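You operate a simulated robot arm through the tools that you are given. There is no shell and no other tool.

Carry out the task below with a simulated robot arm. There is one attempt and no reset: what you move stays moved.

JOB
Stone the burr off steel plate 2, oil its middle and lay it in the small blue tray.
Fine: work on it in the steel holder; orange stone and white dauber go back, the green tin ends shut. Set down upright: orange stone, white dauber. A coat counts when it lies all over at full strength: go over it till it gets no stronger. What is to be rubbed or washed off counts as gone when no trace of it is left.
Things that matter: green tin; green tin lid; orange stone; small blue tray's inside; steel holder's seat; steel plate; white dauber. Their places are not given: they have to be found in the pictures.

The check looks at the end state, three seconds after you hand in, the way a careful person would. Anything else that was tipped, shoved, dropped, spilled or broken makes it a failure.

ROBOT AND FRAMES
A 6-joint arm with a two-finger parallel gripper, fixed in place. Base frame: the origin is at the foot of the arm, x ahead of it, y to its left, z up; the work surface is at about z = 0.82. Lengths are in m, angles in rad, forces in N, time in s.
With the tool pointing down near the work surface it reaches from about 0.24 to 0.64 m from the base axis. Its first joint turns from -1.152 to 1.152 rad. Payload 2.7 kg.
The TCP is the grasp point between the finger pads, 0.023 m short of the fingertips. In the tool frame z runs along the fingers and y along their closing line. The gripper opens to 0.094 m. The fingers are 0.038 m wide and 0.01 m thick; the gripper's body (0.054 by 0.096 m) begins 0.039 m behind the TCP.
Orientation is that of the tool frame in the base frame, as a unit quaternion [w, x, y, z]. With the fingers straight down and closing along the base's y, the tool's x points along the base's -x, its y along +y and its z along -z.

CONTROLS
- The arm moves only by the tool servo_tool. Its argument "deltas" is a list of rows, each a list of 3 entries, a list of its own where there are three numbers: the shift along the base's x, y, z in units of 30 mm (1.0 is 30 mm), then the turn, a rotation vector about the base's x, y, z in units of 5 degrees (1.0 is 5 degrees), then the finger opening in m, from 0 to 0.094. In form: [[[x, y, z], [wx, wy, wz], jaw], ...]. A call has 1 to 20 rows; each row shifts and turns the commanded pose from where the row before left it. A call with a number of a shift or a turn outside -1 to 1 is refused whole. A row lasts 0.2 s, in which the tool goes at most 0.05 m and 0.15 rad; a call with a longer step from one row to the next is refused whole, and so is a gripper value outside its range. Where a pose cannot be reached the arm comes as near as it can. A force on the tool above 90 N (or 10 N above the force at the start of the call, whichever is more), or a blocked arm, ends the call early, and 0.2 s more pass. Each finger travels about 0.045 m/s and halts on what it meets, pressing with about 39 N; the grip force reading is that of the motor and also rises with nothing between the fingers. The clock runs only during rows and for 0.2 s after the last one: add rows that do not move to give the fingers time. It gives the time, the measured TCP pose, the force on the tool (base axes), the opening and the grip force at its end, in the units of the frame above (readings bear some noise), with the torque about the TCP (base axes, N m) and any sound that the robot's microphone picked up.
- Cameras (640 x 400 px; columns grow to the right, rows downward): "scene" is fixed at [0.068, -0.4308, 1.3994]; the picture's right is [0.82, -0.57, 0.00], its down [-0.35, -0.50, -0.79] and it looks along [0.45, 0.65, -0.61] (base axes); focal length 322 px, centre (320, 200). "wrist" rides on the gripper at [0.086, 0.016, -0.074] in the tool frame; the picture's right is [-0.18, 0.98, 0.00], its down [-0.58, -0.11, -0.81] and it looks along [-0.79, -0.15, 0.59] (tool axes); focal length 243 px, centre (320, 200).
- capture(camera): a new picture of that camera. No time passes.
- pixel_to_xyz(camera, pixels): for up to 12 pixels [column, row] of the newest picture of that camera ("zoom" is the newest enlarged one), the place [x, y, z] in the base frame of the surface seen there, good to about 0.002 m. No time passes.
- enlarge(camera, box): a new picture of the part [left, top, right, bottom] of that camera's present view, enlarged. No time passes.
- hand_in(): hands the job in; it is judged then, once.

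Unless the task says otherwise, let go and move clear before handing in.

The tools are called after ">>>" by a JSON object that holds its "fn" and its "kwargs". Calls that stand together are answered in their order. servo_tool: Moves the arm, as the interface text tells. Its arguments: {"type":"object","properties":{"deltas":{"type":"array","items":{"type":"array"}}},"required":["deltas"]} The other tools are called the same way: capture (camera) takes a picture; pixel_to_xyz (camera, pixels) gives the place of the surface under pixels of a picture; enlarge (camera, box) takes an enlarged picture of a part of a camera's view; hand_in () hands the job in.

At the start:

```text
clock: 0.0
ee_pos: [0.3172, 0.1954, 1.1505]
tool_rot: [0.001, 0.0, 1.0, 0.002]
contact_force: [0.1, -0.2, -0.6]
wrist_torque: [0.01, 0.01, 0.01]
finger_gap: 0.0937
finger_force: 0.0
```

scene: 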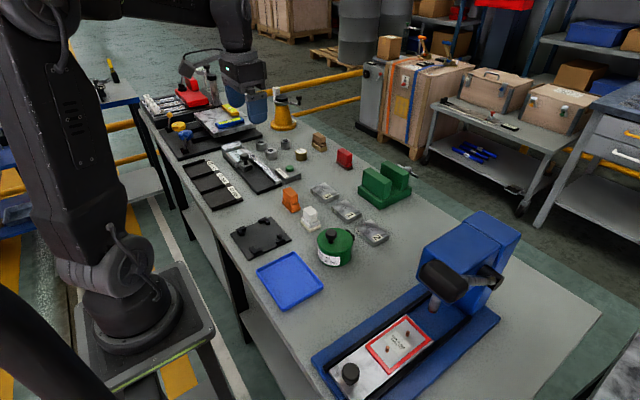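
wrist: 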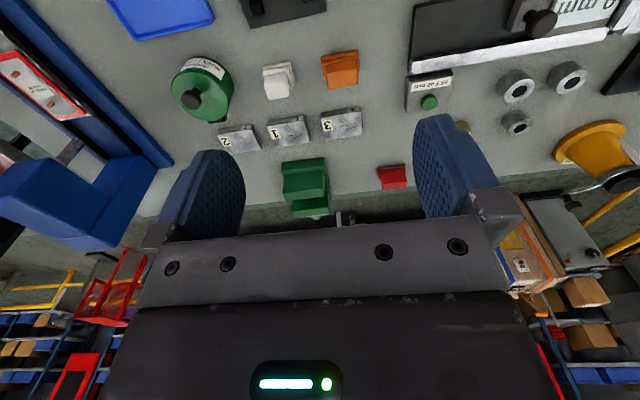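

The scene shows the blue tray near (289,281), the dark holder near (262,238), the green tin near (333,247), the white dauber near (310,218), the orange stone near (290,200), and plates near (325,193), (345,209) and (372,232). I'll enlarge these areas to see the details.

>>> {"fn": "enlarge", "kwargs": {"camera": "scene", "box": [220, 160, 420, 310]}}

>>> {"fn": "enlarge", "kwargs": {"camera": "wrist", "box": [100, 0, 420, 200]}}

```text
2.67 times, centred on (320, 235) of scene
```

zoom: 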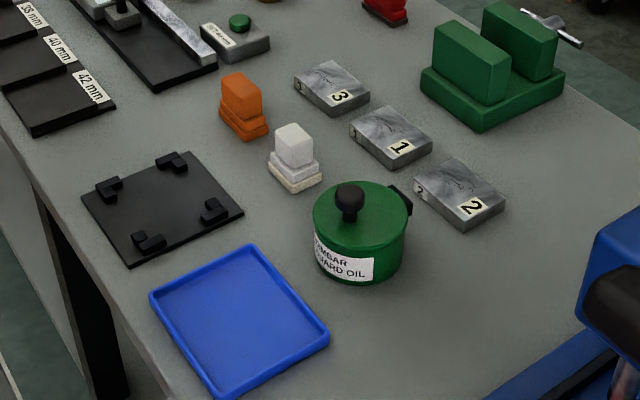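

```text
2.00 times, centred on (260, 100) of wrist
```

zoom: 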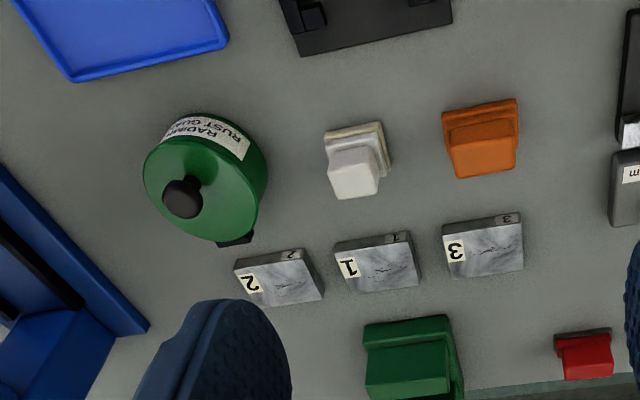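

The zoom shows plate 2 next to the tin, and a dark base with four corner stops that could be the holder. I'll enlarge each object and then measure it.

>>> {"fn": "enlarge", "kwargs": {"camera": "scene", "box": [225, 210, 305, 260]}}

>>> {"fn": "pixel_to_xyz", "kwargs": {"camera": "zoom", "pixels": [[320, 200], [200, 200], [420, 200], [320, 120], [320, 280]]}}

>>> {"fn": "enlarge", "kwargs": {"camera": "scene", "box": [310, 175, 400, 250]}}

>>> {"fn": "enlarge", "kwargs": {"camera": "scene", "box": [350, 150, 430, 215]}}

```text
8.00 times, centred on (265, 235) of scene
```

zoom: 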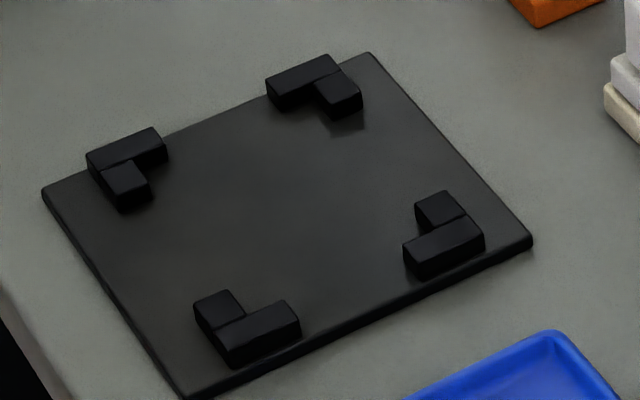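

```text
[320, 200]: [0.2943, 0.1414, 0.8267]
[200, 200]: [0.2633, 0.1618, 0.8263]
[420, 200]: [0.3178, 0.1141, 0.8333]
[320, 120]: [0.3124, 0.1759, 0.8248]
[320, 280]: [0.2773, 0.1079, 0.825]
```

```text
5.33 times, centred on (355, 212) of scene
```

zoom: 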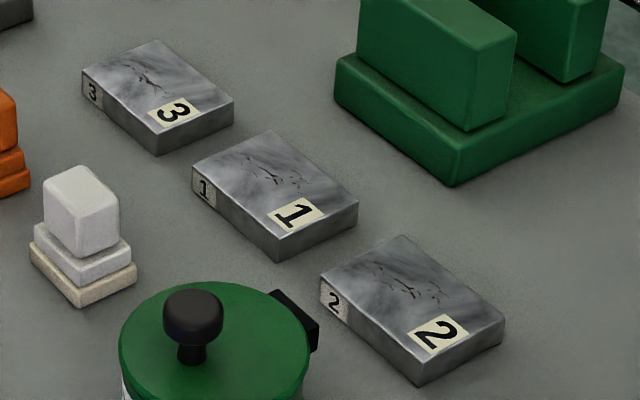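

```text
6.15 times, centred on (390, 182) of scene
```

zoom: 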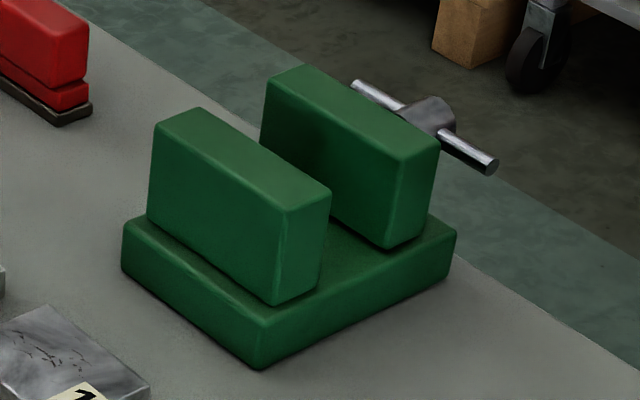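

The black base with L-shaped stops is the holder, and the green object is a vise. I'll measure the plate, dauber, stone, tin and tray in the scene view.

>>> {"fn": "enlarge", "kwargs": {"camera": "scene", "box": [310, 175, 400, 250]}}

>>> {"fn": "pixel_to_xyz", "kwargs": {"camera": "zoom", "pixels": [[325, 287], [397, 238], [500, 320], [420, 360], [412, 300], [193, 300], [140, 300], [290, 370], [80, 185], [85, 250], [275, 197], [157, 95]]}}

>>> {"fn": "enlarge", "kwargs": {"camera": "scene", "box": [270, 175, 350, 275]}}

```text
5.33 times, centred on (355, 212) of scene
```

zoom: 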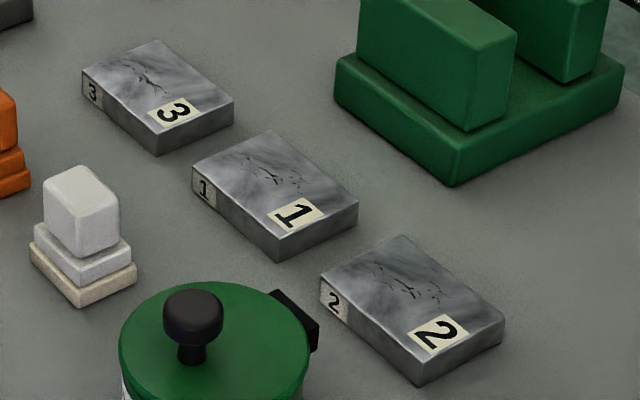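

```text
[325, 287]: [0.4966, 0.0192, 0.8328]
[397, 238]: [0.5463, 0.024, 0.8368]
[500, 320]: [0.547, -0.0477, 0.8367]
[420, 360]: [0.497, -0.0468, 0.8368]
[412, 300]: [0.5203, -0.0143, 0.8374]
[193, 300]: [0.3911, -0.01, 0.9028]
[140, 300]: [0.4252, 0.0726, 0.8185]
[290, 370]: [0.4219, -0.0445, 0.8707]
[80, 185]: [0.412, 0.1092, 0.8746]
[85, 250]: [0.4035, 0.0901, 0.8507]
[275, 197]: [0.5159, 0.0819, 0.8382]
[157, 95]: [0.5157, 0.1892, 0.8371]
```

```text
4.00 times, centred on (310, 225) of scene
```

zoom: 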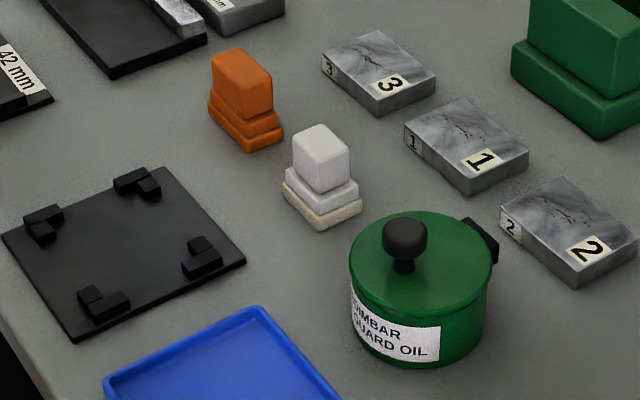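

The plate measures about 50 × 70 × 17 mm, and its centre is near (0.521,-0.013). Next I'll measure the stone, dauber and tin in this zoom, at (240,85), (320,155) and (405,240).

>>> {"fn": "pixel_to_xyz", "kwargs": {"camera": "zoom", "pixels": [[214, 58], [242, 50], [270, 78], [243, 75], [212, 100], [247, 146], [282, 130], [245, 110], [260, 100], [247, 130], [225, 60], [240, 62]]}}

>>> {"fn": "pixel_to_xyz", "kwargs": {"camera": "zoom", "pixels": [[295, 138], [322, 127], [347, 150], [322, 163], [320, 145], [284, 195], [319, 226], [361, 208], [319, 205], [357, 185], [289, 172], [321, 190]]}}

>>> {"fn": "pixel_to_xyz", "kwargs": {"camera": "zoom", "pixels": [[405, 225], [385, 235], [425, 235], [405, 250], [355, 260], [420, 213], [488, 250], [420, 295], [405, 262], [480, 235], [488, 255], [470, 222]]}}

```text
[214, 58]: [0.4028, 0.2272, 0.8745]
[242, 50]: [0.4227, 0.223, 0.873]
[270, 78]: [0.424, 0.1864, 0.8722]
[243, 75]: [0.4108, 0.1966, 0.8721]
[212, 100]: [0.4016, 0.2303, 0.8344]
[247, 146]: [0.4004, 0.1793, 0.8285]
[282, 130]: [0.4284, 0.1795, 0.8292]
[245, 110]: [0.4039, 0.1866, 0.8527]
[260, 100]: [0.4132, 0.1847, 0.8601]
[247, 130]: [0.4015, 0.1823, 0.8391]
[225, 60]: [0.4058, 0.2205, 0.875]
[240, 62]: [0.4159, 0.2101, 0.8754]
```

```text
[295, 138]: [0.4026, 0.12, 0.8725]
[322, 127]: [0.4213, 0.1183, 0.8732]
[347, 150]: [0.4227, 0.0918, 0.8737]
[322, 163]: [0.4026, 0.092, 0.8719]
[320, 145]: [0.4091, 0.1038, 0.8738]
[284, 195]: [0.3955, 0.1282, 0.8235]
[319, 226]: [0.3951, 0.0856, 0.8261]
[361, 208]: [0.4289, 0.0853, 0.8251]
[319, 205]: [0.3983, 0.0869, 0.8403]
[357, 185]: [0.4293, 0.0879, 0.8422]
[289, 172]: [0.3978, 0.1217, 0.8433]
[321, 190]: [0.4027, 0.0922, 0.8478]
```

```text
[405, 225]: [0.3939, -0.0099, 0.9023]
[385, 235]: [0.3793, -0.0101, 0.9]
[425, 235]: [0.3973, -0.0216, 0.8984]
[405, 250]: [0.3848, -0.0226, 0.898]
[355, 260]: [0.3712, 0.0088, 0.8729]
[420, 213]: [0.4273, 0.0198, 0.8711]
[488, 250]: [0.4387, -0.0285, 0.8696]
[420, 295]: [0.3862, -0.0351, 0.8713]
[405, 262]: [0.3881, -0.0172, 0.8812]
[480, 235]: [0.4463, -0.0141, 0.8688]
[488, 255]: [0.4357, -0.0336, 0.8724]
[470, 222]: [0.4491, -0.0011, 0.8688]
```

The handles are about 20 mm wide in x: the stone's is centred near (0.4135,0.207) and the dauber's near (0.4125,0.106). I'll move the arm to a lower viewpoint over the open space so the wrist camera sees these from closer.

>>> {"fn": "servo_tool", "kwargs": {"deltas": [[[-0.1, -0.9, -0.5], [0, 0, 0], 0.094], [[-0.1, -0.9, -0.5], [0, 0, 0], 0.094], [[-0.1, -0.9, -0.5], [0, 0, 0], 0.094], [[-0.1, -0.9, -0.5], [0, 0, 0], 0.094], [[-0.1, -0.9, -0.5], [0, 0, 0], 0.094], [[-0.1, -0.9, -0.5], [0, 0, 0], 0.094]]}}

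>>> {"fn": "capture", "kwargs": {"camera": "wrist"}}

>>> {"fn": "capture", "kwargs": {"camera": "scene"}}

```text
clock: 1.4
ee_pos: [0.301, 0.0327, 1.0586]
tool_rot: [0.001, 0.001, 1.0, 0.0]
contact_force: [-0.1, -0.9, -0.1]
wrist_torque: [0.02, 0.02, 0.03]
finger_gap: 0.0942
finger_force: 0.2
```

```text
taken
```

wrist: 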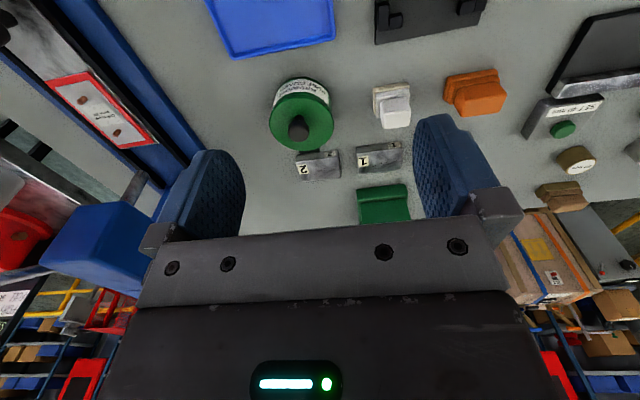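

```text
taken
```

scene: 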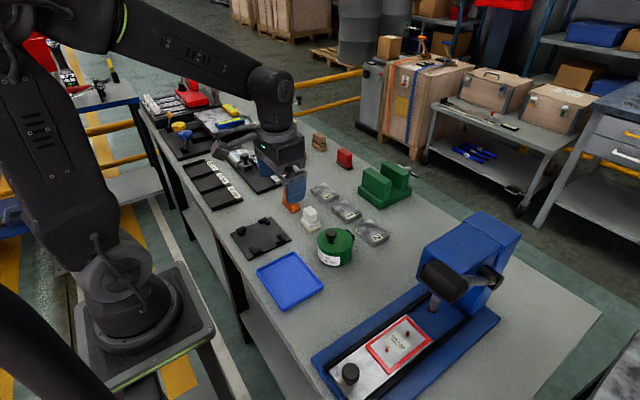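

The wrist picture shows the tray, holder, tin, dauber, stone and plates 1 and 2, but at a shallow angle. I'll tilt the tool so the camera looks more steeply down for better measurements.

>>> {"fn": "servo_tool", "kwargs": {"deltas": [[[0.3, 0.3, 0.3], [0, 1, 0], 0.094], [[0.3, 0.3, 0.3], [0, 1, 0], 0.094], [[0.3, 0.3, 0.0], [0, 1, 0], 0.094], [[0.3, 0.3, 0.0], [0, 1, 0], 0.094], [[0.3, 0.0, 0.0], [0, 1, 0], 0.094], [[0.0, 0.0, 0.0], [0, 1, 0], 0.094], [[0, 0, 0], [0, 1, 0], 0.094], [[0, 0, 0], [0, 1, 0], 0.094]]}}

>>> {"fn": "capture", "kwargs": {"camera": "wrist"}}

```text
clock: 3.2
ee_pos: [0.3441, 0.0694, 1.0778]
tool_rot: [-0.343, 0.0, 0.939, 0.001]
contact_force: [0.3, 0.1, -0.5]
wrist_torque: [-0.01, 0.02, -0.04]
finger_gap: 0.0942
finger_force: 0.0
```

```text
taken
```

wrist: 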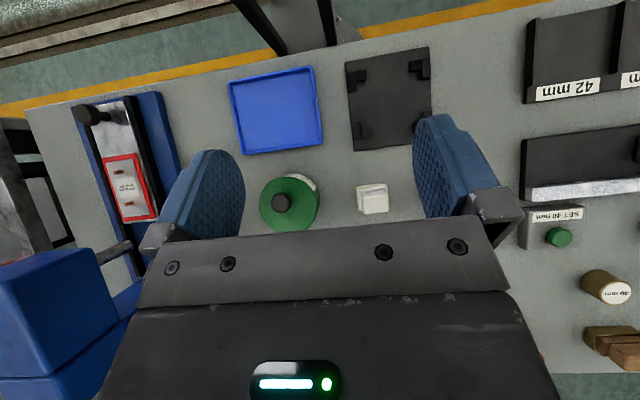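

Now the tray, holder, tin and dauber show nearly from above, with the holder around (388,98). I'll enlarge this part and measure it.

>>> {"fn": "enlarge", "kwargs": {"camera": "wrist", "box": [325, 35, 445, 160]}}

>>> {"fn": "pixel_to_xyz", "kwargs": {"camera": "wrist", "pixels": [[346, 64], [429, 48], [433, 139], [354, 150], [388, 98], [230, 84], [312, 68], [321, 146], [242, 153], [275, 110], [283, 203], [372, 195]]}}

>>> {"fn": "enlarge", "kwargs": {"camera": "wrist", "box": [215, 55, 335, 240]}}

```text
3.20 times, centred on (385, 98) of wrist
```

zoom: 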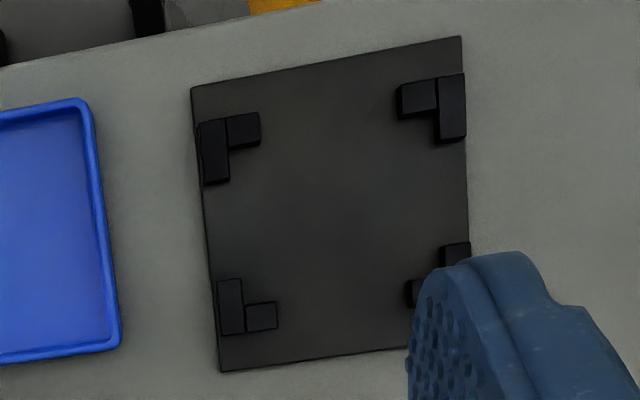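

```text
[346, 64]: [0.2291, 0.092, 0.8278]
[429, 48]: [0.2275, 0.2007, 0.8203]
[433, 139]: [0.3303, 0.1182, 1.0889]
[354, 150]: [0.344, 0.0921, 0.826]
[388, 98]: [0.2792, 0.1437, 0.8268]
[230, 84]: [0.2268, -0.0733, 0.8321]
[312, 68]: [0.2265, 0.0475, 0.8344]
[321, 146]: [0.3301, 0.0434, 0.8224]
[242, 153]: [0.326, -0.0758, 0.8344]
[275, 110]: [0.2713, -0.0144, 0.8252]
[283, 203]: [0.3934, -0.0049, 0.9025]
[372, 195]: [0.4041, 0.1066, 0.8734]
```

```text
2.16 times, centred on (275, 148) of wrist
```

zoom: 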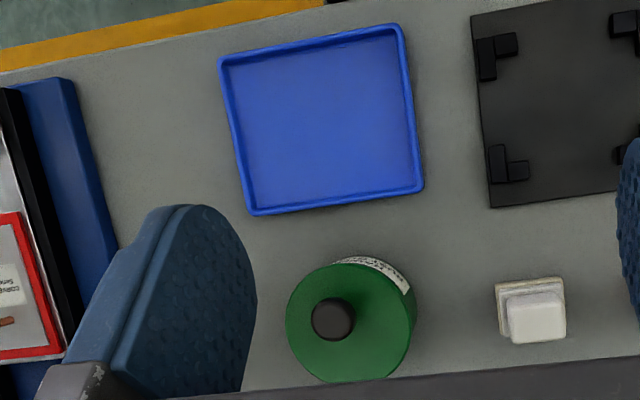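

The holder and tray are square to the base axes. I'll enlarge the holder again to measure the inner faces of its stops.

>>> {"fn": "enlarge", "kwargs": {"camera": "wrist", "box": [340, 40, 440, 155]}}

```text
3.48 times, centred on (390, 98) of wrist
```

zoom: 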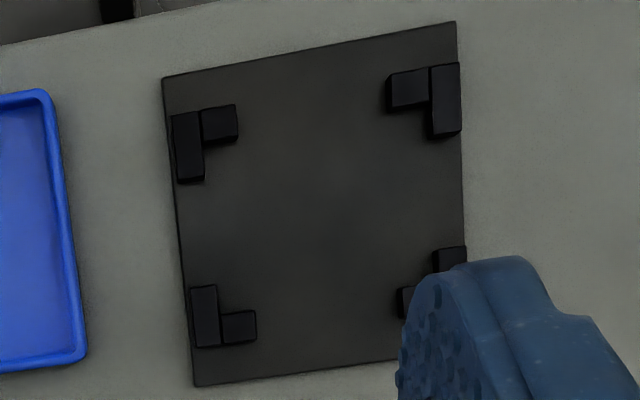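

I can see the stops' edges at (203,165), (238,120), (430,120), (388,90), (218,300) and (240,312). I'll take 3D points on either side of those edges.

>>> {"fn": "pixel_to_xyz", "kwargs": {"camera": "zoom", "pixels": [[188, 150], [199, 160], [207, 165], [220, 122], [220, 136], [220, 145], [234, 120], [445, 100], [432, 115], [425, 120], [392, 90], [410, 100]]}}

>>> {"fn": "pixel_to_xyz", "kwargs": {"camera": "zoom", "pixels": [[205, 315], [215, 300], [222, 300], [238, 325], [238, 314], [238, 306], [254, 325], [450, 255], [436, 260], [405, 300], [405, 290], [330, 200]]}}

```text
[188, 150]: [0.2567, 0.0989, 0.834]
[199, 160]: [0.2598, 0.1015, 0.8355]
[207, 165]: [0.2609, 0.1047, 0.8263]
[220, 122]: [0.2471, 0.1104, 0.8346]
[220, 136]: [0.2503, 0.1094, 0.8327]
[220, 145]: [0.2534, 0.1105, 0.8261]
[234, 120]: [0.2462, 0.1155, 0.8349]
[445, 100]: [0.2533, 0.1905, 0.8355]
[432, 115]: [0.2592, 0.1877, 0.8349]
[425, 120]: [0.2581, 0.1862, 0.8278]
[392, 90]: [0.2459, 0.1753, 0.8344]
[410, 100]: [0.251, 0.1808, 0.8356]
```

```text
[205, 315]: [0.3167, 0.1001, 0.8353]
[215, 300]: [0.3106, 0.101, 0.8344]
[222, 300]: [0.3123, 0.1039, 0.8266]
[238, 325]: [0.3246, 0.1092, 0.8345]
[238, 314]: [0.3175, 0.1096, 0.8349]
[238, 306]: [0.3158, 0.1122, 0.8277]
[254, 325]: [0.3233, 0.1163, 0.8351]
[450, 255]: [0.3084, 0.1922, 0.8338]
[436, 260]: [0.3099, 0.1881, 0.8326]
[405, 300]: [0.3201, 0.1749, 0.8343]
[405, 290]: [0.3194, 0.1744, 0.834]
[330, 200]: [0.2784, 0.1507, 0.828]
```

The seat's inside spans about x 0.252–0.317 and y 0.103–0.187, so its centre is near (0.285,0.145) with a floor at z 0.8265. Next I'll measure the tin lid and knob, and check the tin's dark lug.

>>> {"fn": "enlarge", "kwargs": {"camera": "wrist", "box": [245, 165, 345, 240]}}

>>> {"fn": "enlarge", "kwargs": {"camera": "scene", "box": [305, 220, 365, 275]}}

```text
5.33 times, centred on (295, 202) of wrist
```

zoom: 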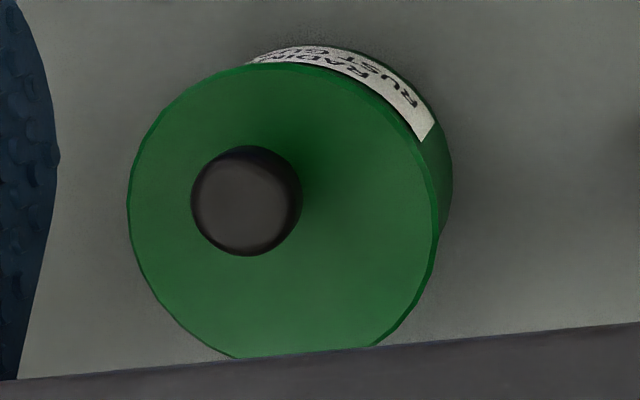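

```text
7.27 times, centred on (335, 248) of scene
```

zoom: 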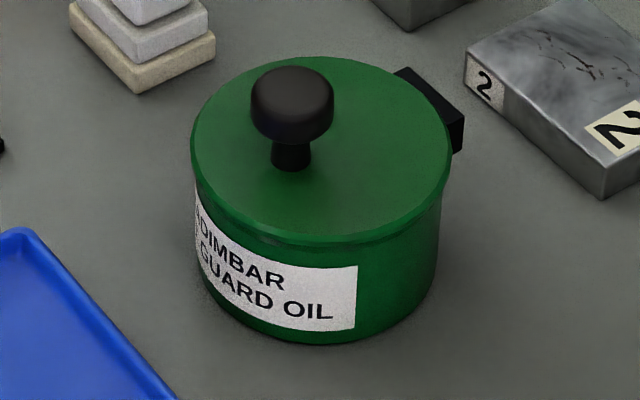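

The knob sits off the lid's centre, away from a dark block at (455,120) in the scene zoom, and that block could be a hinge. I'll measure the lid rim, the knob and the block.

>>> {"fn": "pixel_to_xyz", "kwargs": {"camera": "zoom", "pixels": [[194, 150], [200, 185], [230, 215], [290, 235], [360, 235], [410, 215], [440, 180], [447, 140], [310, 58], [400, 72], [425, 85], [455, 105]]}}

>>> {"fn": "pixel_to_xyz", "kwargs": {"camera": "zoom", "pixels": [[292, 72], [292, 90], [255, 95], [330, 95], [290, 110], [290, 135], [275, 160], [305, 160], [290, 172], [460, 140], [458, 120], [405, 72]]}}

```text
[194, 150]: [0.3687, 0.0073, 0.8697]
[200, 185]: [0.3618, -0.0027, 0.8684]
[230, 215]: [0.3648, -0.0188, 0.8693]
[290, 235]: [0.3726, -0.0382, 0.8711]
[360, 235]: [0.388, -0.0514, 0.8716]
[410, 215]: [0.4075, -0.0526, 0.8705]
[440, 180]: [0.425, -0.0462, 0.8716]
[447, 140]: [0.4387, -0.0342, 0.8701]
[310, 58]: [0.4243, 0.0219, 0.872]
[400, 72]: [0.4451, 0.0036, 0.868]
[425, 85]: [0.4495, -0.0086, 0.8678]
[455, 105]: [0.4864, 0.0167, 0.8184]
```

```text
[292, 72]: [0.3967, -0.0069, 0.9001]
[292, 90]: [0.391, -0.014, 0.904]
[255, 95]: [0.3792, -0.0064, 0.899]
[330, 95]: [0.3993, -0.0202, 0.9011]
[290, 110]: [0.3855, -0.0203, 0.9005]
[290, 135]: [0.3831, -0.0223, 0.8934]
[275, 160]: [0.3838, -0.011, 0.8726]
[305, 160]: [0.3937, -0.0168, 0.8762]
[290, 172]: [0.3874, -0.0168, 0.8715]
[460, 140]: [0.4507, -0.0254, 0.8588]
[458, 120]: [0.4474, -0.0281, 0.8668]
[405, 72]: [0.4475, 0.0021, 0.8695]
```

The lid fits a circle centred near (0.402,-0.0125) with radius about 0.040. The knob is near (0.389,-0.0135) and the block on the +x side sits at lid height, so the lid is probably hinged along y at x≈0.447. I'll check the neighbours (press, vise, plate 1) before reaching for plate 2.

>>> {"fn": "capture", "kwargs": {"camera": "scene"}}

>>> {"fn": "pixel_to_xyz", "kwargs": {"camera": "scene", "pixels": [[430, 270], [480, 225], [440, 240], [415, 320], [350, 373], [376, 172], [395, 170], [372, 205], [345, 158], [332, 200], [420, 262], [320, 350]]}}

>>> {"fn": "enlarge", "kwargs": {"camera": "scene", "box": [330, 195, 400, 250]}}

```text
taken
```

scene: 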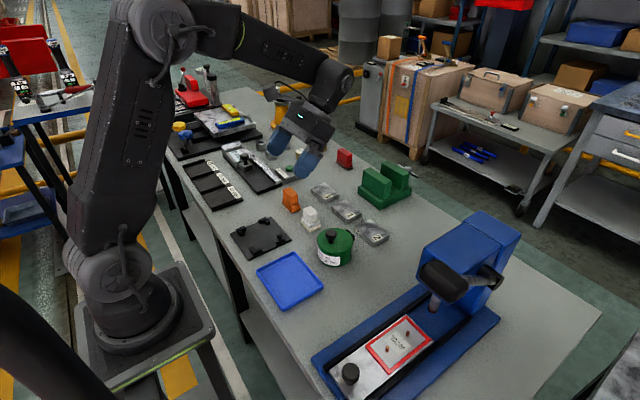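

```text
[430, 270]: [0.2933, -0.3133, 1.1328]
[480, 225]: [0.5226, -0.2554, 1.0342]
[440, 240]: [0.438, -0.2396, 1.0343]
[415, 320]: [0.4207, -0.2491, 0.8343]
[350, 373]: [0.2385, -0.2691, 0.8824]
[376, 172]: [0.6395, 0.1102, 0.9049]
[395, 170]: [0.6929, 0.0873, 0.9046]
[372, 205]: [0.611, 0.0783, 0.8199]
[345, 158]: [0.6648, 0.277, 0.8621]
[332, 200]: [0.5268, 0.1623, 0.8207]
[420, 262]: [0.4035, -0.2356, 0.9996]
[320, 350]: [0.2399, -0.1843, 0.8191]
```

```text
7.27 times, centred on (365, 222) of scene
```

zoom: 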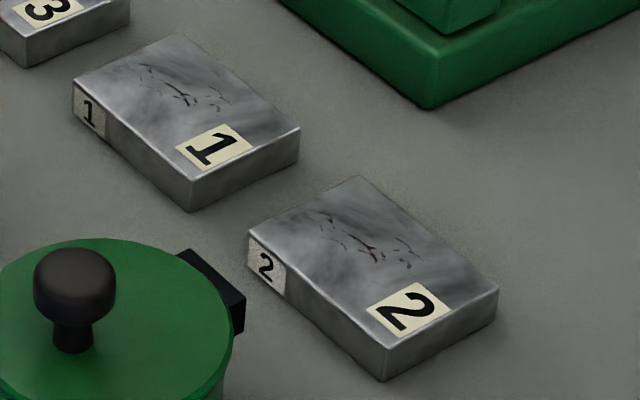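

Plate 2's corners show clearly in the zoom at (250,233), (362,180), (496,290) and (384,348). I'll measure points just inside them for the exact centre and yaw.

>>> {"fn": "pixel_to_xyz", "kwargs": {"camera": "zoom", "pixels": [[254, 234], [361, 182], [492, 290], [384, 345], [375, 260], [318, 290], [430, 235], [440, 318], [305, 207], [320, 330], [185, 205], [298, 130]]}}

```text
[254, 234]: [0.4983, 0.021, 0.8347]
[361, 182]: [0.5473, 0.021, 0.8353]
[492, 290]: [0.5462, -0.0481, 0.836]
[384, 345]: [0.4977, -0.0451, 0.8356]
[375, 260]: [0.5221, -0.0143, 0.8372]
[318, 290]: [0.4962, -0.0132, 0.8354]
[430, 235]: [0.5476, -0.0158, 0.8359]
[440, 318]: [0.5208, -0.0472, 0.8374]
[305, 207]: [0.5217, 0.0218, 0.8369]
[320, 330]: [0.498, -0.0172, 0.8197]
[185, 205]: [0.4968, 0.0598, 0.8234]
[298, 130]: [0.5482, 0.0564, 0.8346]
```

Plate 2 is centred at (0.522,-0.013), its top is at z 0.836 and it is square to the axes. I'll level the tool, yaw it -90° so the fingers close along x, and move above the plate.

>>> {"fn": "servo_tool", "kwargs": {"deltas": [[[0.2, 0, 0], [0, -1, 0], 0.094], [[0.2, 0, 0], [0, -1, 0], 0.094], [[0.2, 0, 0], [0, -1, 0], 0.094], [[0.2, 0, 0], [0, -1, 0], 0.094], [[0.2, 0, 0], [0, -1, 0], 0.094], [[0.2, 0, 0], [0, -1, 0], 0.094], [[0.2, 0, 0], [0, -1, 0], 0.094], [[0.2, 0, 0], [0, -1, 0], 0.094]]}}

>>> {"fn": "servo_tool", "kwargs": {"deltas": [[[0.24, -0.153, -0.1], [0, 0, -1], 0.094], [[0.24, -0.153, -0.1], [0, 0, -1], 0.094], [[0.24, -0.153, -0.1], [0, 0, -1], 0.094], [[0.24, -0.153, -0.1], [0, 0, -1], 0.094], [[0.24, -0.153, -0.1], [0, 0, -1], 0.094], [[0.24, -0.153, -0.1], [0, 0, -1], 0.094], [[0.24, -0.153, -0.1], [0, 0, -1], 0.094], [[0.24, -0.153, -0.1], [0, 0, -1], 0.094], [[0.24, -0.153, -0.1], [0, 0, -1], 0.094], [[0.24, -0.153, -0.1], [0, 0, -1], 0.094], [[0.24, -0.153, -0.1], [0, 0, -1], 0.094], [[0.24, -0.153, -0.1], [0, 0, -1], 0.094], [[0.24, -0.153, -0.1], [0, 0, -1], 0.094], [[0.24, -0.153, -0.1], [0, 0, -1], 0.094], [[0.24, -0.153, -0.1], [0, 0, -1], 0.094], [[0.24, -0.153, -0.1], [0, 0, -1], 0.094], [[0.24, -0.153, -0.1], [0, 0, -1], 0.094], [[0.24, -0.153, -0.1], [0, 0, -1], 0.094]]}}

>>> {"fn": "capture", "kwargs": {"camera": "scene"}}

>>> {"fn": "capture", "kwargs": {"camera": "wrist"}}

```text
clock: 5.0
ee_pos: [0.3921, 0.069, 1.0767]
tool_rot: [0.002, 0.001, 1.0, 0.0]
contact_force: [0.6, -0.3, 0.1]
wrist_torque: [0.01, -0.01, 0.02]
finger_gap: 0.094
finger_force: 0.0
```

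```text
clock: 8.8
ee_pos: [0.5232, -0.0129, 1.0221]
tool_rot: [0.001, 0.707, 0.707, 0.0]
contact_force: [0.1, -0.3, 1.1]
wrist_torque: [-0.01, 0.0, -0.04]
finger_gap: 0.0941
finger_force: 0.1
```

```text
taken
```

scene: 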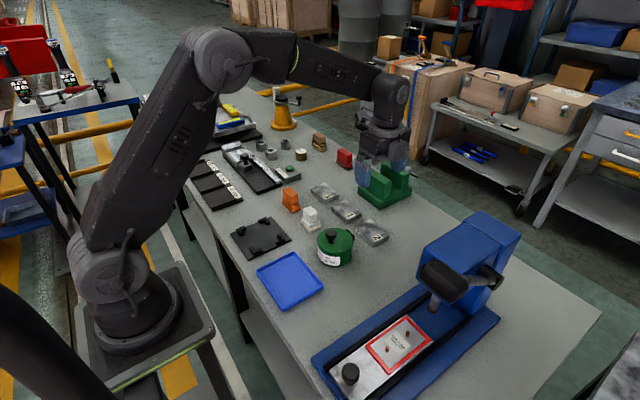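

```text
taken
```

wrist: 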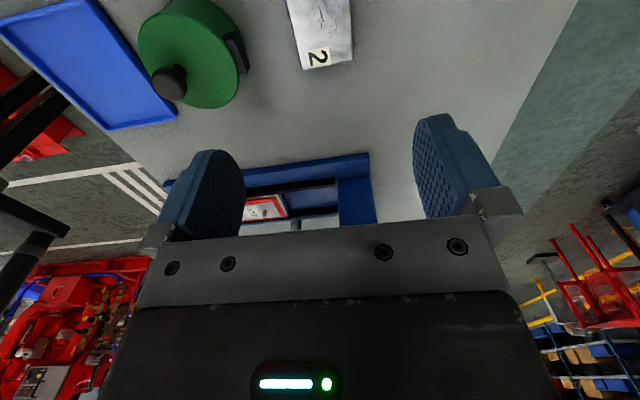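

The tool is above plate 2 with the jaws closing along x. I'll descend to TCP z≈0.848 with the jaws narrowed to 0.076 so they stay clear of the tin's lug.

>>> {"fn": "servo_tool", "kwargs": {"deltas": [[[-0.04, 0, -0.9], [0, 0, 0], 0.076], [[0, 0, -0.9], [0, 0, 0], 0.076], [[0, 0, -0.9], [0, 0, 0], 0.076], [[0, 0, -0.9], [0, 0, 0], 0.076], [[0, 0, -0.6], [0, 0, 0], 0.076], [[0, 0, -0.5], [0, 0, 0], 0.076], [[0, 0, -0.4], [0, 0, 0], 0.076], [[0, 0, -0.4], [0, 0, 0], 0.076], [[0, 0, -0.3], [0, 0, 0], 0.076], [[0, 0, 0], [0, 0, 0], 0.076]]}}

>>> {"fn": "capture", "kwargs": {"camera": "wrist"}}

>>> {"fn": "enlarge", "kwargs": {"camera": "scene", "box": [320, 150, 440, 260]}}

```text
clock: 11.0
ee_pos: [0.5214, -0.0131, 0.8488]
tool_rot: [0.0, 0.707, 0.707, 0.001]
contact_force: [0.5, -0.1, 0.1]
wrist_torque: [0.01, 0.03, 0.0]
finger_gap: 0.0758
finger_force: 0.1
```

```text
taken
```

wrist: 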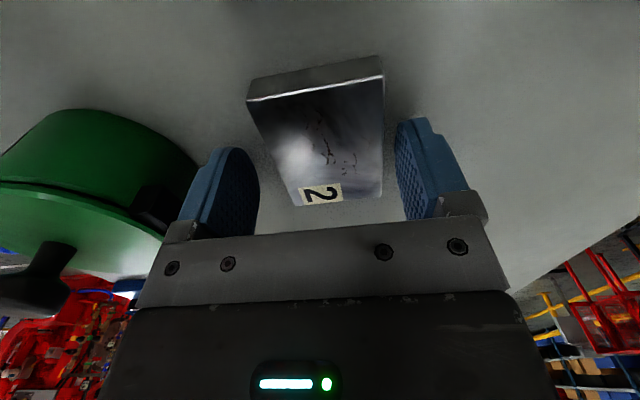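

```text
3.64 times, centred on (380, 205) of scene
```

zoom: 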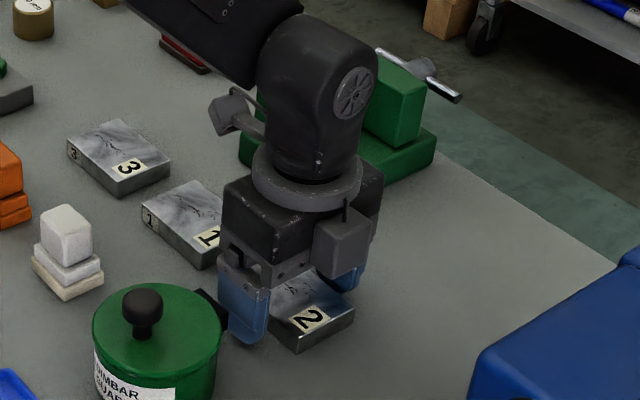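

The fingers straddle plate 2 in the wrist view, with the plate between the pads at about (320,130). I'll close on it.

>>> {"fn": "servo_tool", "kwargs": {"deltas": [[[0, 0, 0], [0, 0, 0], 0.04], [[0, 0, 0], [0, 0, 0], 0.04], [[0, 0, 0], [0, 0, 0], 0.04], [[0, 0, 0], [0, 0, 0], 0.04], [[0, 0, 0], [0, 0, 0], 0.04]]}}

```text
clock: 12.2
ee_pos: [0.5212, -0.0131, 0.8489]
tool_rot: [0.001, 0.707, 0.707, 0.0]
contact_force: [1.0, 0.0, -0.1]
wrist_torque: [-0.02, -0.1, 0.0]
finger_gap: 0.0536
finger_force: 39.3
```

The grip holds at a gap of 0.0536 m and 39 N. I'll lift and carry the plate over to the holder at (0.2845,0.145).

>>> {"fn": "servo_tool", "kwargs": {"deltas": [[[0, 0, 0.4], [0, 0, 0], 0.04], [[0, 0, 0.9], [0, 0, 0], 0.04], [[0, 0, 0.9], [0, 0, 0], 0.04], [[0, 0, 0.9], [0, 0, 0], 0.04], [[0, 0, 0.6], [0, 0, 0], 0.04], [[-0.8, 0.53, 0], [0, 0, 0], 0.04], [[-0.8, 0.53, 0], [0, 0, 0], 0.04], [[-0.8, 0.53, 0], [0, 0, 0], 0.04], [[-0.8, 0.53, 0], [0, 0, 0], 0.04], [[-0.8, 0.53, 0], [0, 0, 0], 0.04], [[-0.8, 0.53, 0], [0, 0, 0], 0.04], [[-0.8, 0.53, 0], [0, 0, 0], 0.04], [[-0.8, 0.53, 0], [0, 0, 0], 0.04], [[-0.8, 0.53, 0], [0, 0, 0], 0.04], [[-0.69, 0.5, 0], [0, 0, 0], 0.04], [[0, 0, 0], [0, 0, 0], 0.04]]}}

>>> {"fn": "capture", "kwargs": {"camera": "scene"}}

>>> {"fn": "capture", "kwargs": {"camera": "wrist"}}

```text
clock: 15.6
ee_pos: [0.2838, 0.1428, 0.9611]
tool_rot: [0.001, 0.707, 0.707, 0.001]
contact_force: [-1.2, -0.9, 0.5]
wrist_torque: [0.03, 0.0, -0.02]
finger_gap: 0.04
finger_force: 0.0
```

```text
taken
```

scene: 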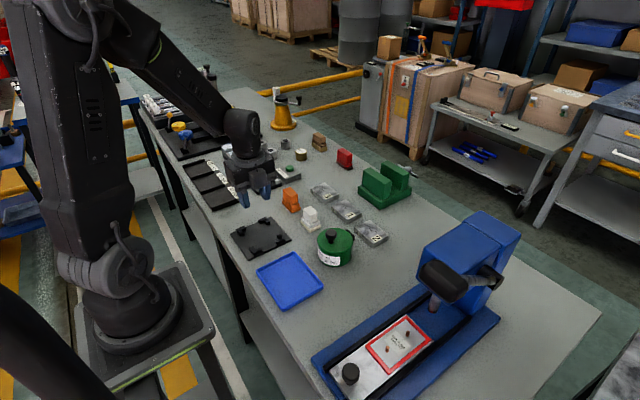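

```text
taken
```

wrist: 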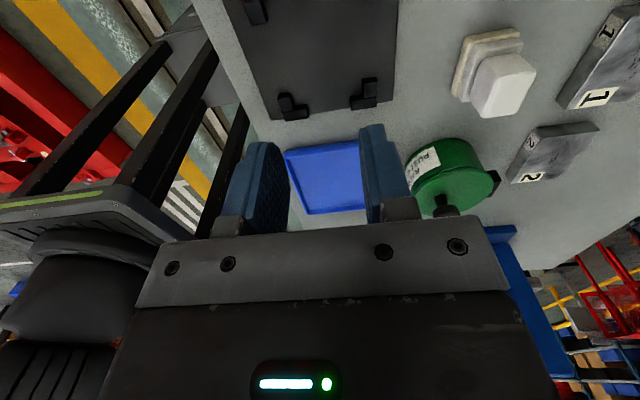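

The gap reads 0.040 with no force, so the fingers came up empty and the plate slipped out of the grip. The scene still shows plate 2 near (372,232), so I'll check exactly where it lies.

>>> {"fn": "enlarge", "kwargs": {"camera": "scene", "box": [330, 195, 400, 250]}}

>>> {"fn": "pixel_to_xyz", "kwargs": {"camera": "zoom", "pixels": [[254, 234], [361, 182], [492, 290], [384, 345], [375, 260], [318, 290], [430, 235], [440, 318], [305, 207], [320, 330]]}}

```text
7.27 times, centred on (365, 222) of scene
```

zoom: 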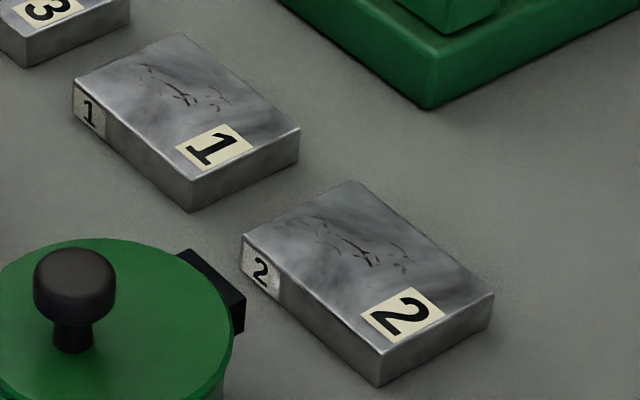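

```text
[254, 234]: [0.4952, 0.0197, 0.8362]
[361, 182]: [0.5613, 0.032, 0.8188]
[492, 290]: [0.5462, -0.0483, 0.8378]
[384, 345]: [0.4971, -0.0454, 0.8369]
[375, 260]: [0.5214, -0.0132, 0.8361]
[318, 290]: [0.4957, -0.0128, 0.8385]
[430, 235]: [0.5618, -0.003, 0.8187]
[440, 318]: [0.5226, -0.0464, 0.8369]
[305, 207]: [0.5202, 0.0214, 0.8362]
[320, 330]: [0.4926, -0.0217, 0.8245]
```

Plate 2 stayed on the table and only shifted about 2 mm in -x, so the fingertips must have had too shallow a bite. I'll look at the finger shape before I regrasp deeper.

>>> {"fn": "enlarge", "kwargs": {"camera": "wrist", "box": [200, 110, 440, 250]}}

>>> {"fn": "enlarge", "kwargs": {"camera": "scene", "box": [205, 130, 295, 220]}}

```text
2.67 times, centred on (320, 180) of wrist
```

zoom: 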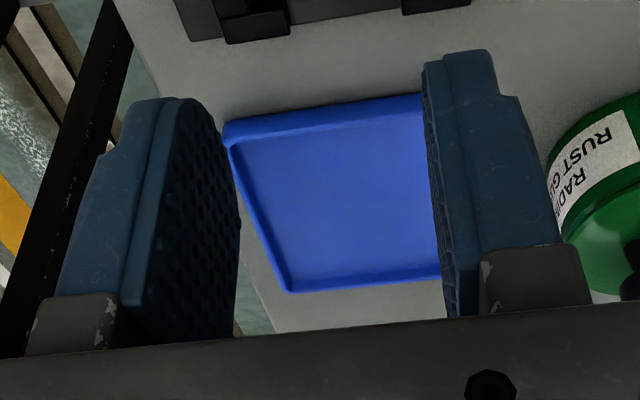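

```text
4.44 times, centred on (250, 175) of scene
```

zoom: 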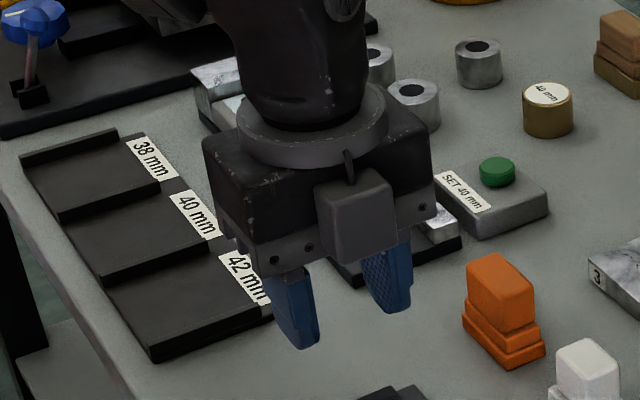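

The fingertips taper over the last few millimetres, so the first bite was shallow. I'll go back above the plate (now centred near x 0.5195) and descend deeper.

>>> {"fn": "servo_tool", "kwargs": {"deltas": [[[0.786, -0.519, 0], [0, 0, 0], 0.076], [[0.786, -0.519, 0], [0, 0, 0], 0.076], [[0.786, -0.519, 0], [0, 0, 0], 0.076], [[0.786, -0.519, 0], [0, 0, 0], 0.076], [[0.786, -0.519, 0], [0, 0, 0], 0.076], [[0.786, -0.519, 0], [0, 0, 0], 0.076], [[0.786, -0.519, 0], [0, 0, 0], 0.076], [[0.786, -0.519, 0], [0, 0, 0], 0.076], [[0.786, -0.519, 0], [0, 0, 0], 0.076], [[0.786, -0.519, 0], [0, 0, 0], 0.076], [[0, 0, -0.9], [0, 0, 0], 0.076], [[0, 0, -0.9], [0, 0, 0], 0.076], [[0, 0, -0.9], [0, 0, 0], 0.076], [[0, 0, -0.7], [0, 0, 0], 0.076], [[0, 0, -0.2], [0, 0, 0], 0.076], [[0, 0, 0], [0, 0, 0], 0.076]]}}

>>> {"fn": "capture", "kwargs": {"camera": "wrist"}}

```text
clock: 19.0
ee_pos: [0.5206, -0.0123, 0.8524]
tool_rot: [0.001, 0.707, 0.708, 0.001]
contact_force: [-1.3, 0.5, 0.1]
wrist_torque: [0.02, 0.02, 0.01]
finger_gap: 0.0759
finger_force: 0.0
```

```text
taken
```

wrist: 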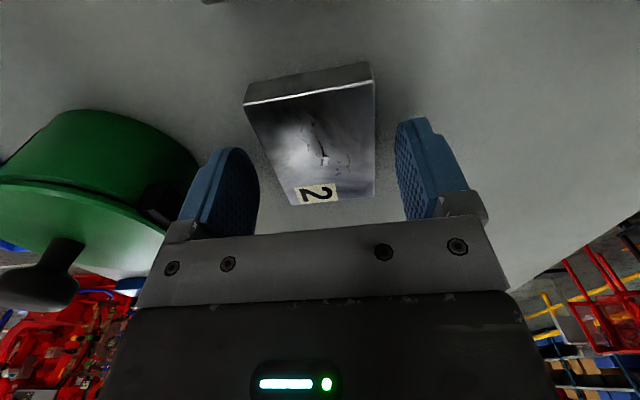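

The plate sits between the pads, slightly toward the tin side. I'll shift -1 mm in x, descend in small steps to z≈0.844, and close.

>>> {"fn": "servo_tool", "kwargs": {"deltas": [[[-0.04, 0, -0.1], [0, 0, 0], 0.076], [[0, 0, -0.1], [0, 0, 0], 0.076], [[0, 0, -0.09], [0, 0, 0], 0.076], [[0, 0, 0], [0, 0, 0], 0.076]]}}

```text
clock: 20.0
ee_pos: [0.5191, -0.0123, 0.8428]
tool_rot: [0.0, 0.707, 0.707, 0.0]
contact_force: [-0.1, -0.4, 0.7]
wrist_torque: [0.02, -0.01, 0.01]
finger_gap: 0.0762
finger_force: 0.1
```

The TCP is at z 0.843 with no table contact. I'll close the fingers and do a slow 9 mm test lift.

>>> {"fn": "servo_tool", "kwargs": {"deltas": [[[0, 0, 0], [0, 0, 0], 0.04], [[0, 0, 0], [0, 0, 0], 0.04], [[0, 0, 0], [0, 0, 0], 0.04], [[0, 0, 0], [0, 0, 0], 0.04], [[0, 0, 0], [0, 0, 0], 0.04]]}}

>>> {"fn": "servo_tool", "kwargs": {"deltas": [[[0, 0, 0.1], [0, 0, 0], 0.04], [[0, 0, 0.1], [0, 0, 0], 0.04], [[0, 0, 0.1], [0, 0, 0], 0.04], [[0, 0, 0], [0, 0, 0], 0.04]]}}

>>> {"fn": "capture", "kwargs": {"camera": "wrist"}}

>>> {"fn": "enlarge", "kwargs": {"camera": "scene", "box": [330, 175, 420, 255]}}

```text
clock: 21.2
ee_pos: [0.5191, -0.0121, 0.8444]
tool_rot: [0.001, 0.707, 0.707, 0.001]
contact_force: [1.9, -0.4, 1.5]
wrist_torque: [0.01, -0.01, 0.01]
finger_gap: 0.0534
finger_force: 38.9
```

```text
clock: 22.2
ee_pos: [0.5182, -0.0118, 0.8537]
tool_rot: [0.0, 0.707, 0.707, 0.001]
contact_force: [-0.1, -0.2, -5.2]
wrist_torque: [-0.03, 0.02, -0.01]
finger_gap: 0.0538
finger_force: 38.9
```

```text
taken
```

wrist: 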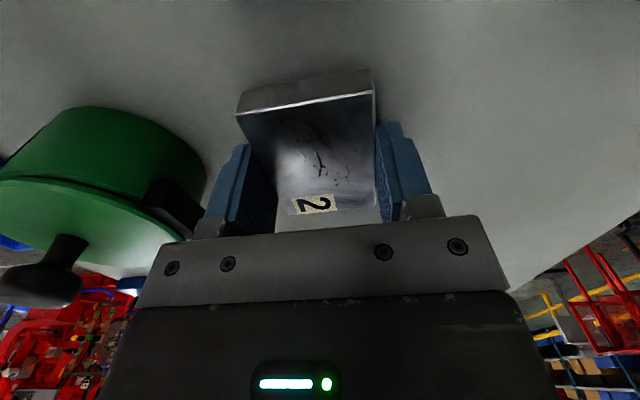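

```text
5.00 times, centred on (375, 215) of scene
```

zoom: 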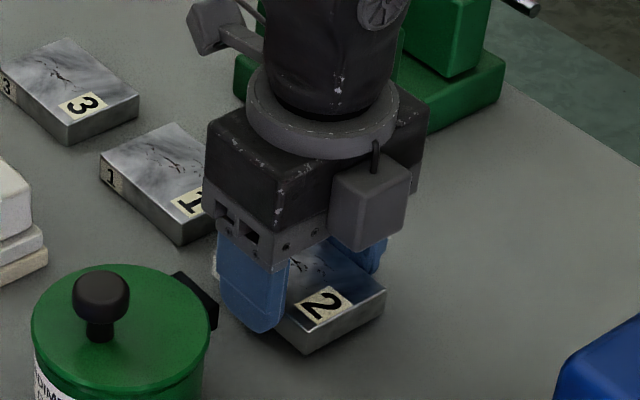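

The tool force now shows -5.2 N, so the plate is held. I'll lift it smoothly and carry it to the holder.

>>> {"fn": "servo_tool", "kwargs": {"deltas": [[[0, 0, 0.3], [0, 0, 0], 0.04], [[0, 0, 0.6], [0, 0, 0], 0.04], [[0, 0, 0.7], [0, 0, 0], 0.04], [[0, 0, 0.7], [0, 0, 0], 0.04], [[0, 0, 0.7], [0, 0, 0], 0.04], [[0, 0, 0.4], [0, 0, 0], 0.04], [[-0.3, 0.2, 0], [0, 0, 0], 0.04], [[-0.6, 0.4, 0], [0, 0, 0], 0.04], [[-0.75, 0.5, 0], [0, 0, 0], 0.04], [[-0.8, 0.54, 0], [0, 0, 0], 0.04], [[-0.8, 0.54, 0], [0, 0, 0], 0.04], [[-0.8, 0.54, 0], [0, 0, 0], 0.04], [[-0.8, 0.54, 0], [0, 0, 0], 0.04], [[-0.8, 0.54, 0], [0, 0, 0], 0.04], [[-0.75, 0.54, 0], [0, 0, 0], 0.04], [[-0.6, 0.45, 0], [0, 0, 0], 0.04], [[-0.5, 0.35, 0], [0, 0, 0], 0.04], [[-0.29, 0.22, 0], [0, 0, 0], 0.04], [[0, 0, 0], [0, 0, 0], 0.04]]}}

>>> {"fn": "capture", "kwargs": {"camera": "wrist"}}

>>> {"fn": "enlarge", "kwargs": {"camera": "scene", "box": [200, 140, 310, 270]}}

```text
clock: 26.2
ee_pos: [0.2855, 0.15, 0.9548]
tool_rot: [0.0, 0.707, 0.707, 0.001]
contact_force: [0.0, 0.0, -4.6]
wrist_torque: [-0.03, 0.0, -0.04]
finger_gap: 0.0538
finger_force: 38.8
```

```text
taken
```

wrist: 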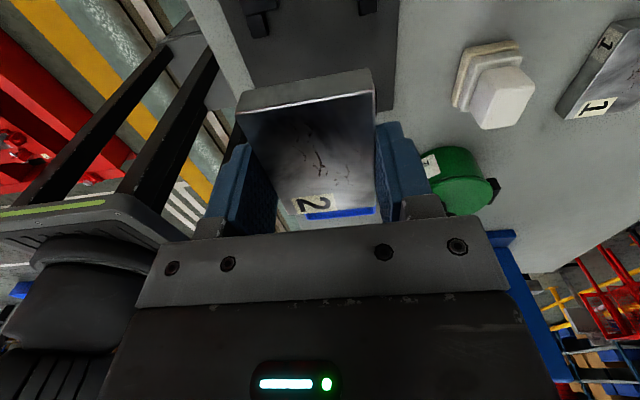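

```text
3.08 times, centred on (255, 205) of scene
```

zoom: 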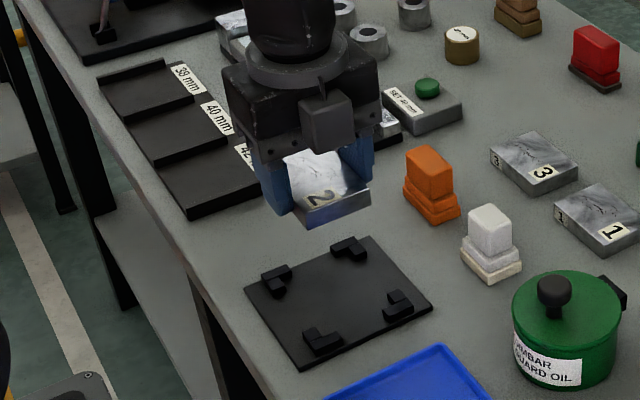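

The plate is held level. I'll measure its corners in the wrist view to get its offset from the TCP before lowering.

>>> {"fn": "pixel_to_xyz", "kwargs": {"camera": "wrist", "pixels": [[242, 114], [372, 94], [310, 103], [372, 205], [310, 160], [300, 210], [240, 95], [368, 73]]}}

```text
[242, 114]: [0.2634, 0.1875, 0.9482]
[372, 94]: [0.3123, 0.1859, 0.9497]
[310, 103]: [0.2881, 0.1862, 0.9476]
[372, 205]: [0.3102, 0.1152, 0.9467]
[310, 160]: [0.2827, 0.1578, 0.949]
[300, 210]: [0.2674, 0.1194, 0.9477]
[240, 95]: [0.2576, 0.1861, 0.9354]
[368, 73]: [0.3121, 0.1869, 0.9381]
```

The plate is centred on the TCP and its bottom is 23 mm below it. I'll shift to (0.2845,0.145) and lower to just above the seat.

>>> {"fn": "servo_tool", "kwargs": {"deltas": [[[-0.03, -0.167, 0], [0, 0, 0], 0.04], [[0, 0, -0.6], [0, 0, 0], 0.04], [[0, 0, -0.7], [0, 0, 0], 0.04], [[0, 0, -0.7], [0, 0, 0], 0.04], [[0, 0, -0.7], [0, 0, 0], 0.04], [[0, 0, -0.3], [0, 0, 0], 0.04], [[0, 0, 0], [0, 0, 0], 0.04]]}}

>>> {"fn": "enlarge", "kwargs": {"camera": "scene", "box": [215, 190, 315, 270]}}

>>> {"fn": "capture", "kwargs": {"camera": "wrist"}}

```text
clock: 27.8
ee_pos: [0.2839, 0.1459, 0.8653]
tool_rot: [0.0, 0.707, 0.707, 0.001]
contact_force: [-0.6, 0.4, -4.9]
wrist_torque: [0.0, 0.04, -0.02]
finger_gap: 0.0534
finger_force: 38.8
```

```text
5.00 times, centred on (265, 230) of scene
```

zoom: 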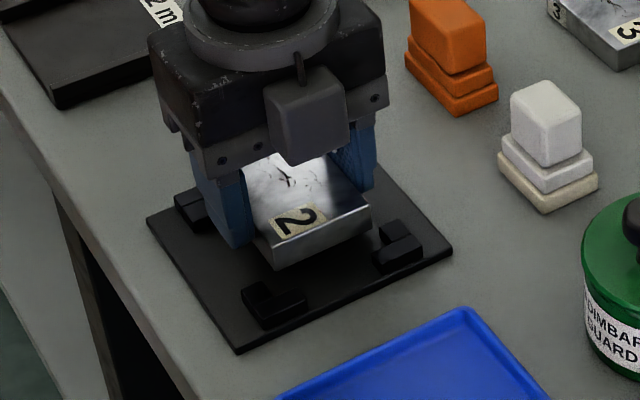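

```text
taken
```

wrist: 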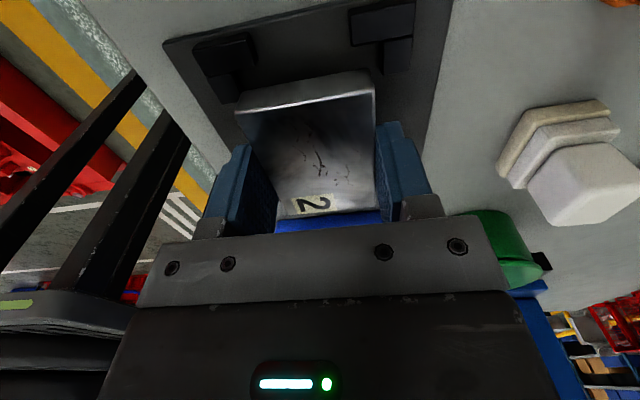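

The plate is over the seat with clearance to the stops on both sides. I'll lower it in small steps onto the floor.

>>> {"fn": "servo_tool", "kwargs": {"deltas": [[[0.02, -0.02, -0.2], [0, 0, 0], 0.04], [[0, 0, -0.15], [0, 0, 0], 0.04], [[0, 0, -0.1], [0, 0, 0], 0.04], [[0, 0, -0.06], [0, 0, 0], 0.04], [[0, 0, 0], [0, 0, 0], 0.04]]}}

>>> {"fn": "enlarge", "kwargs": {"camera": "scene", "box": [215, 190, 315, 270]}}

```text
clock: 29.0
ee_pos: [0.2867, 0.143, 0.8495]
tool_rot: [0.001, 0.707, 0.707, 0.001]
contact_force: [-3.6, -0.8, 11.5]
wrist_torque: [-0.1, 0.55, 0.07]
finger_gap: 0.0536
finger_force: 39.1
```

```text
5.00 times, centred on (265, 230) of scene
```

zoom: 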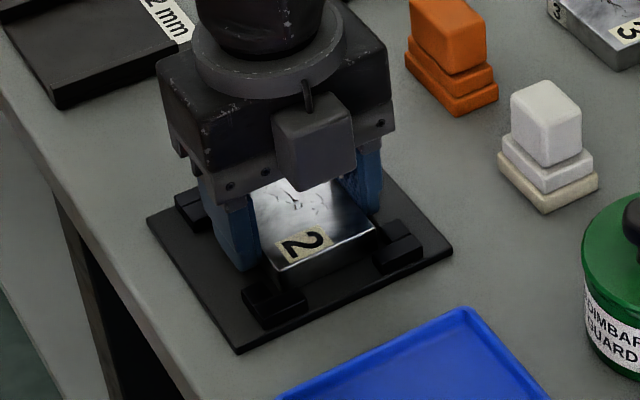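

Contact shows about +16 N relative to the free hang, so the plate is down on the floor. I'll ease up 1 mm and open the jaws a little to release it.

>>> {"fn": "servo_tool", "kwargs": {"deltas": [[[0, 0, 0.03], [0, 0, 0], 0.066], [[0, 0, 0], [0, 0, 0], 0.066], [[0, 0, 0], [0, 0, 0], 0.066]]}}

>>> {"fn": "servo_tool", "kwargs": {"deltas": [[[0, 0, 0.2], [0, 0, 0], 0.066], [[0, 0, 0.5], [0, 0, 0], 0.066], [[0, 0, 0.9], [0, 0, 0], 0.066], [[0, 0, 0.9], [0, 0, 0], 0.066], [[0, 0, 0.9], [0, 0, 0], 0.066], [[0, 0, 0.3], [0, 0, 0], 0.066]]}}

>>> {"fn": "enlarge", "kwargs": {"camera": "scene", "box": [215, 190, 315, 270]}}

>>> {"fn": "capture", "kwargs": {"camera": "wrist"}}

```text
clock: 29.8
ee_pos: [0.2853, 0.1434, 0.8511]
tool_rot: [0.0, 0.708, 0.707, 0.0]
contact_force: [-0.6, 0.5, 0.7]
wrist_torque: [0.01, -0.02, -0.05]
finger_gap: 0.0661
finger_force: 0.1
```

```text
clock: 31.2
ee_pos: [0.2847, 0.1444, 0.9601]
tool_rot: [0.001, 0.707, 0.707, 0.0]
contact_force: [0.4, 0.0, 0.0]
wrist_torque: [0.01, 0.02, 0.01]
finger_gap: 0.0662
finger_force: 0.1
```

```text
5.00 times, centred on (265, 230) of scene
```

zoom: 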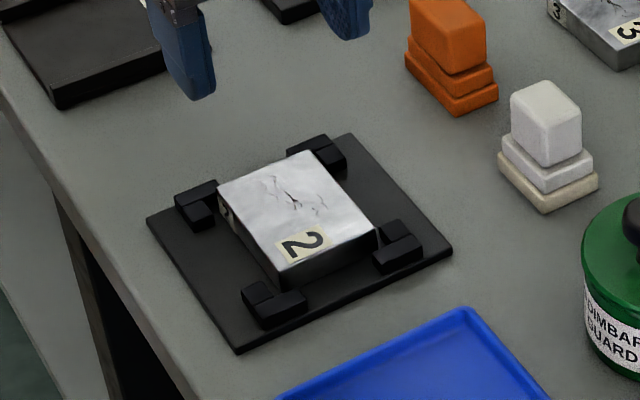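

```text
taken
```

wrist: 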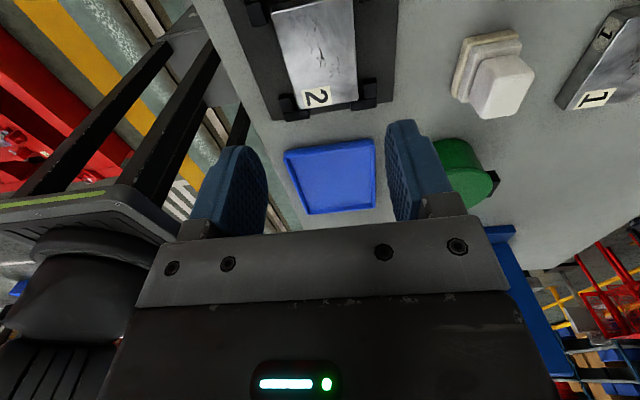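

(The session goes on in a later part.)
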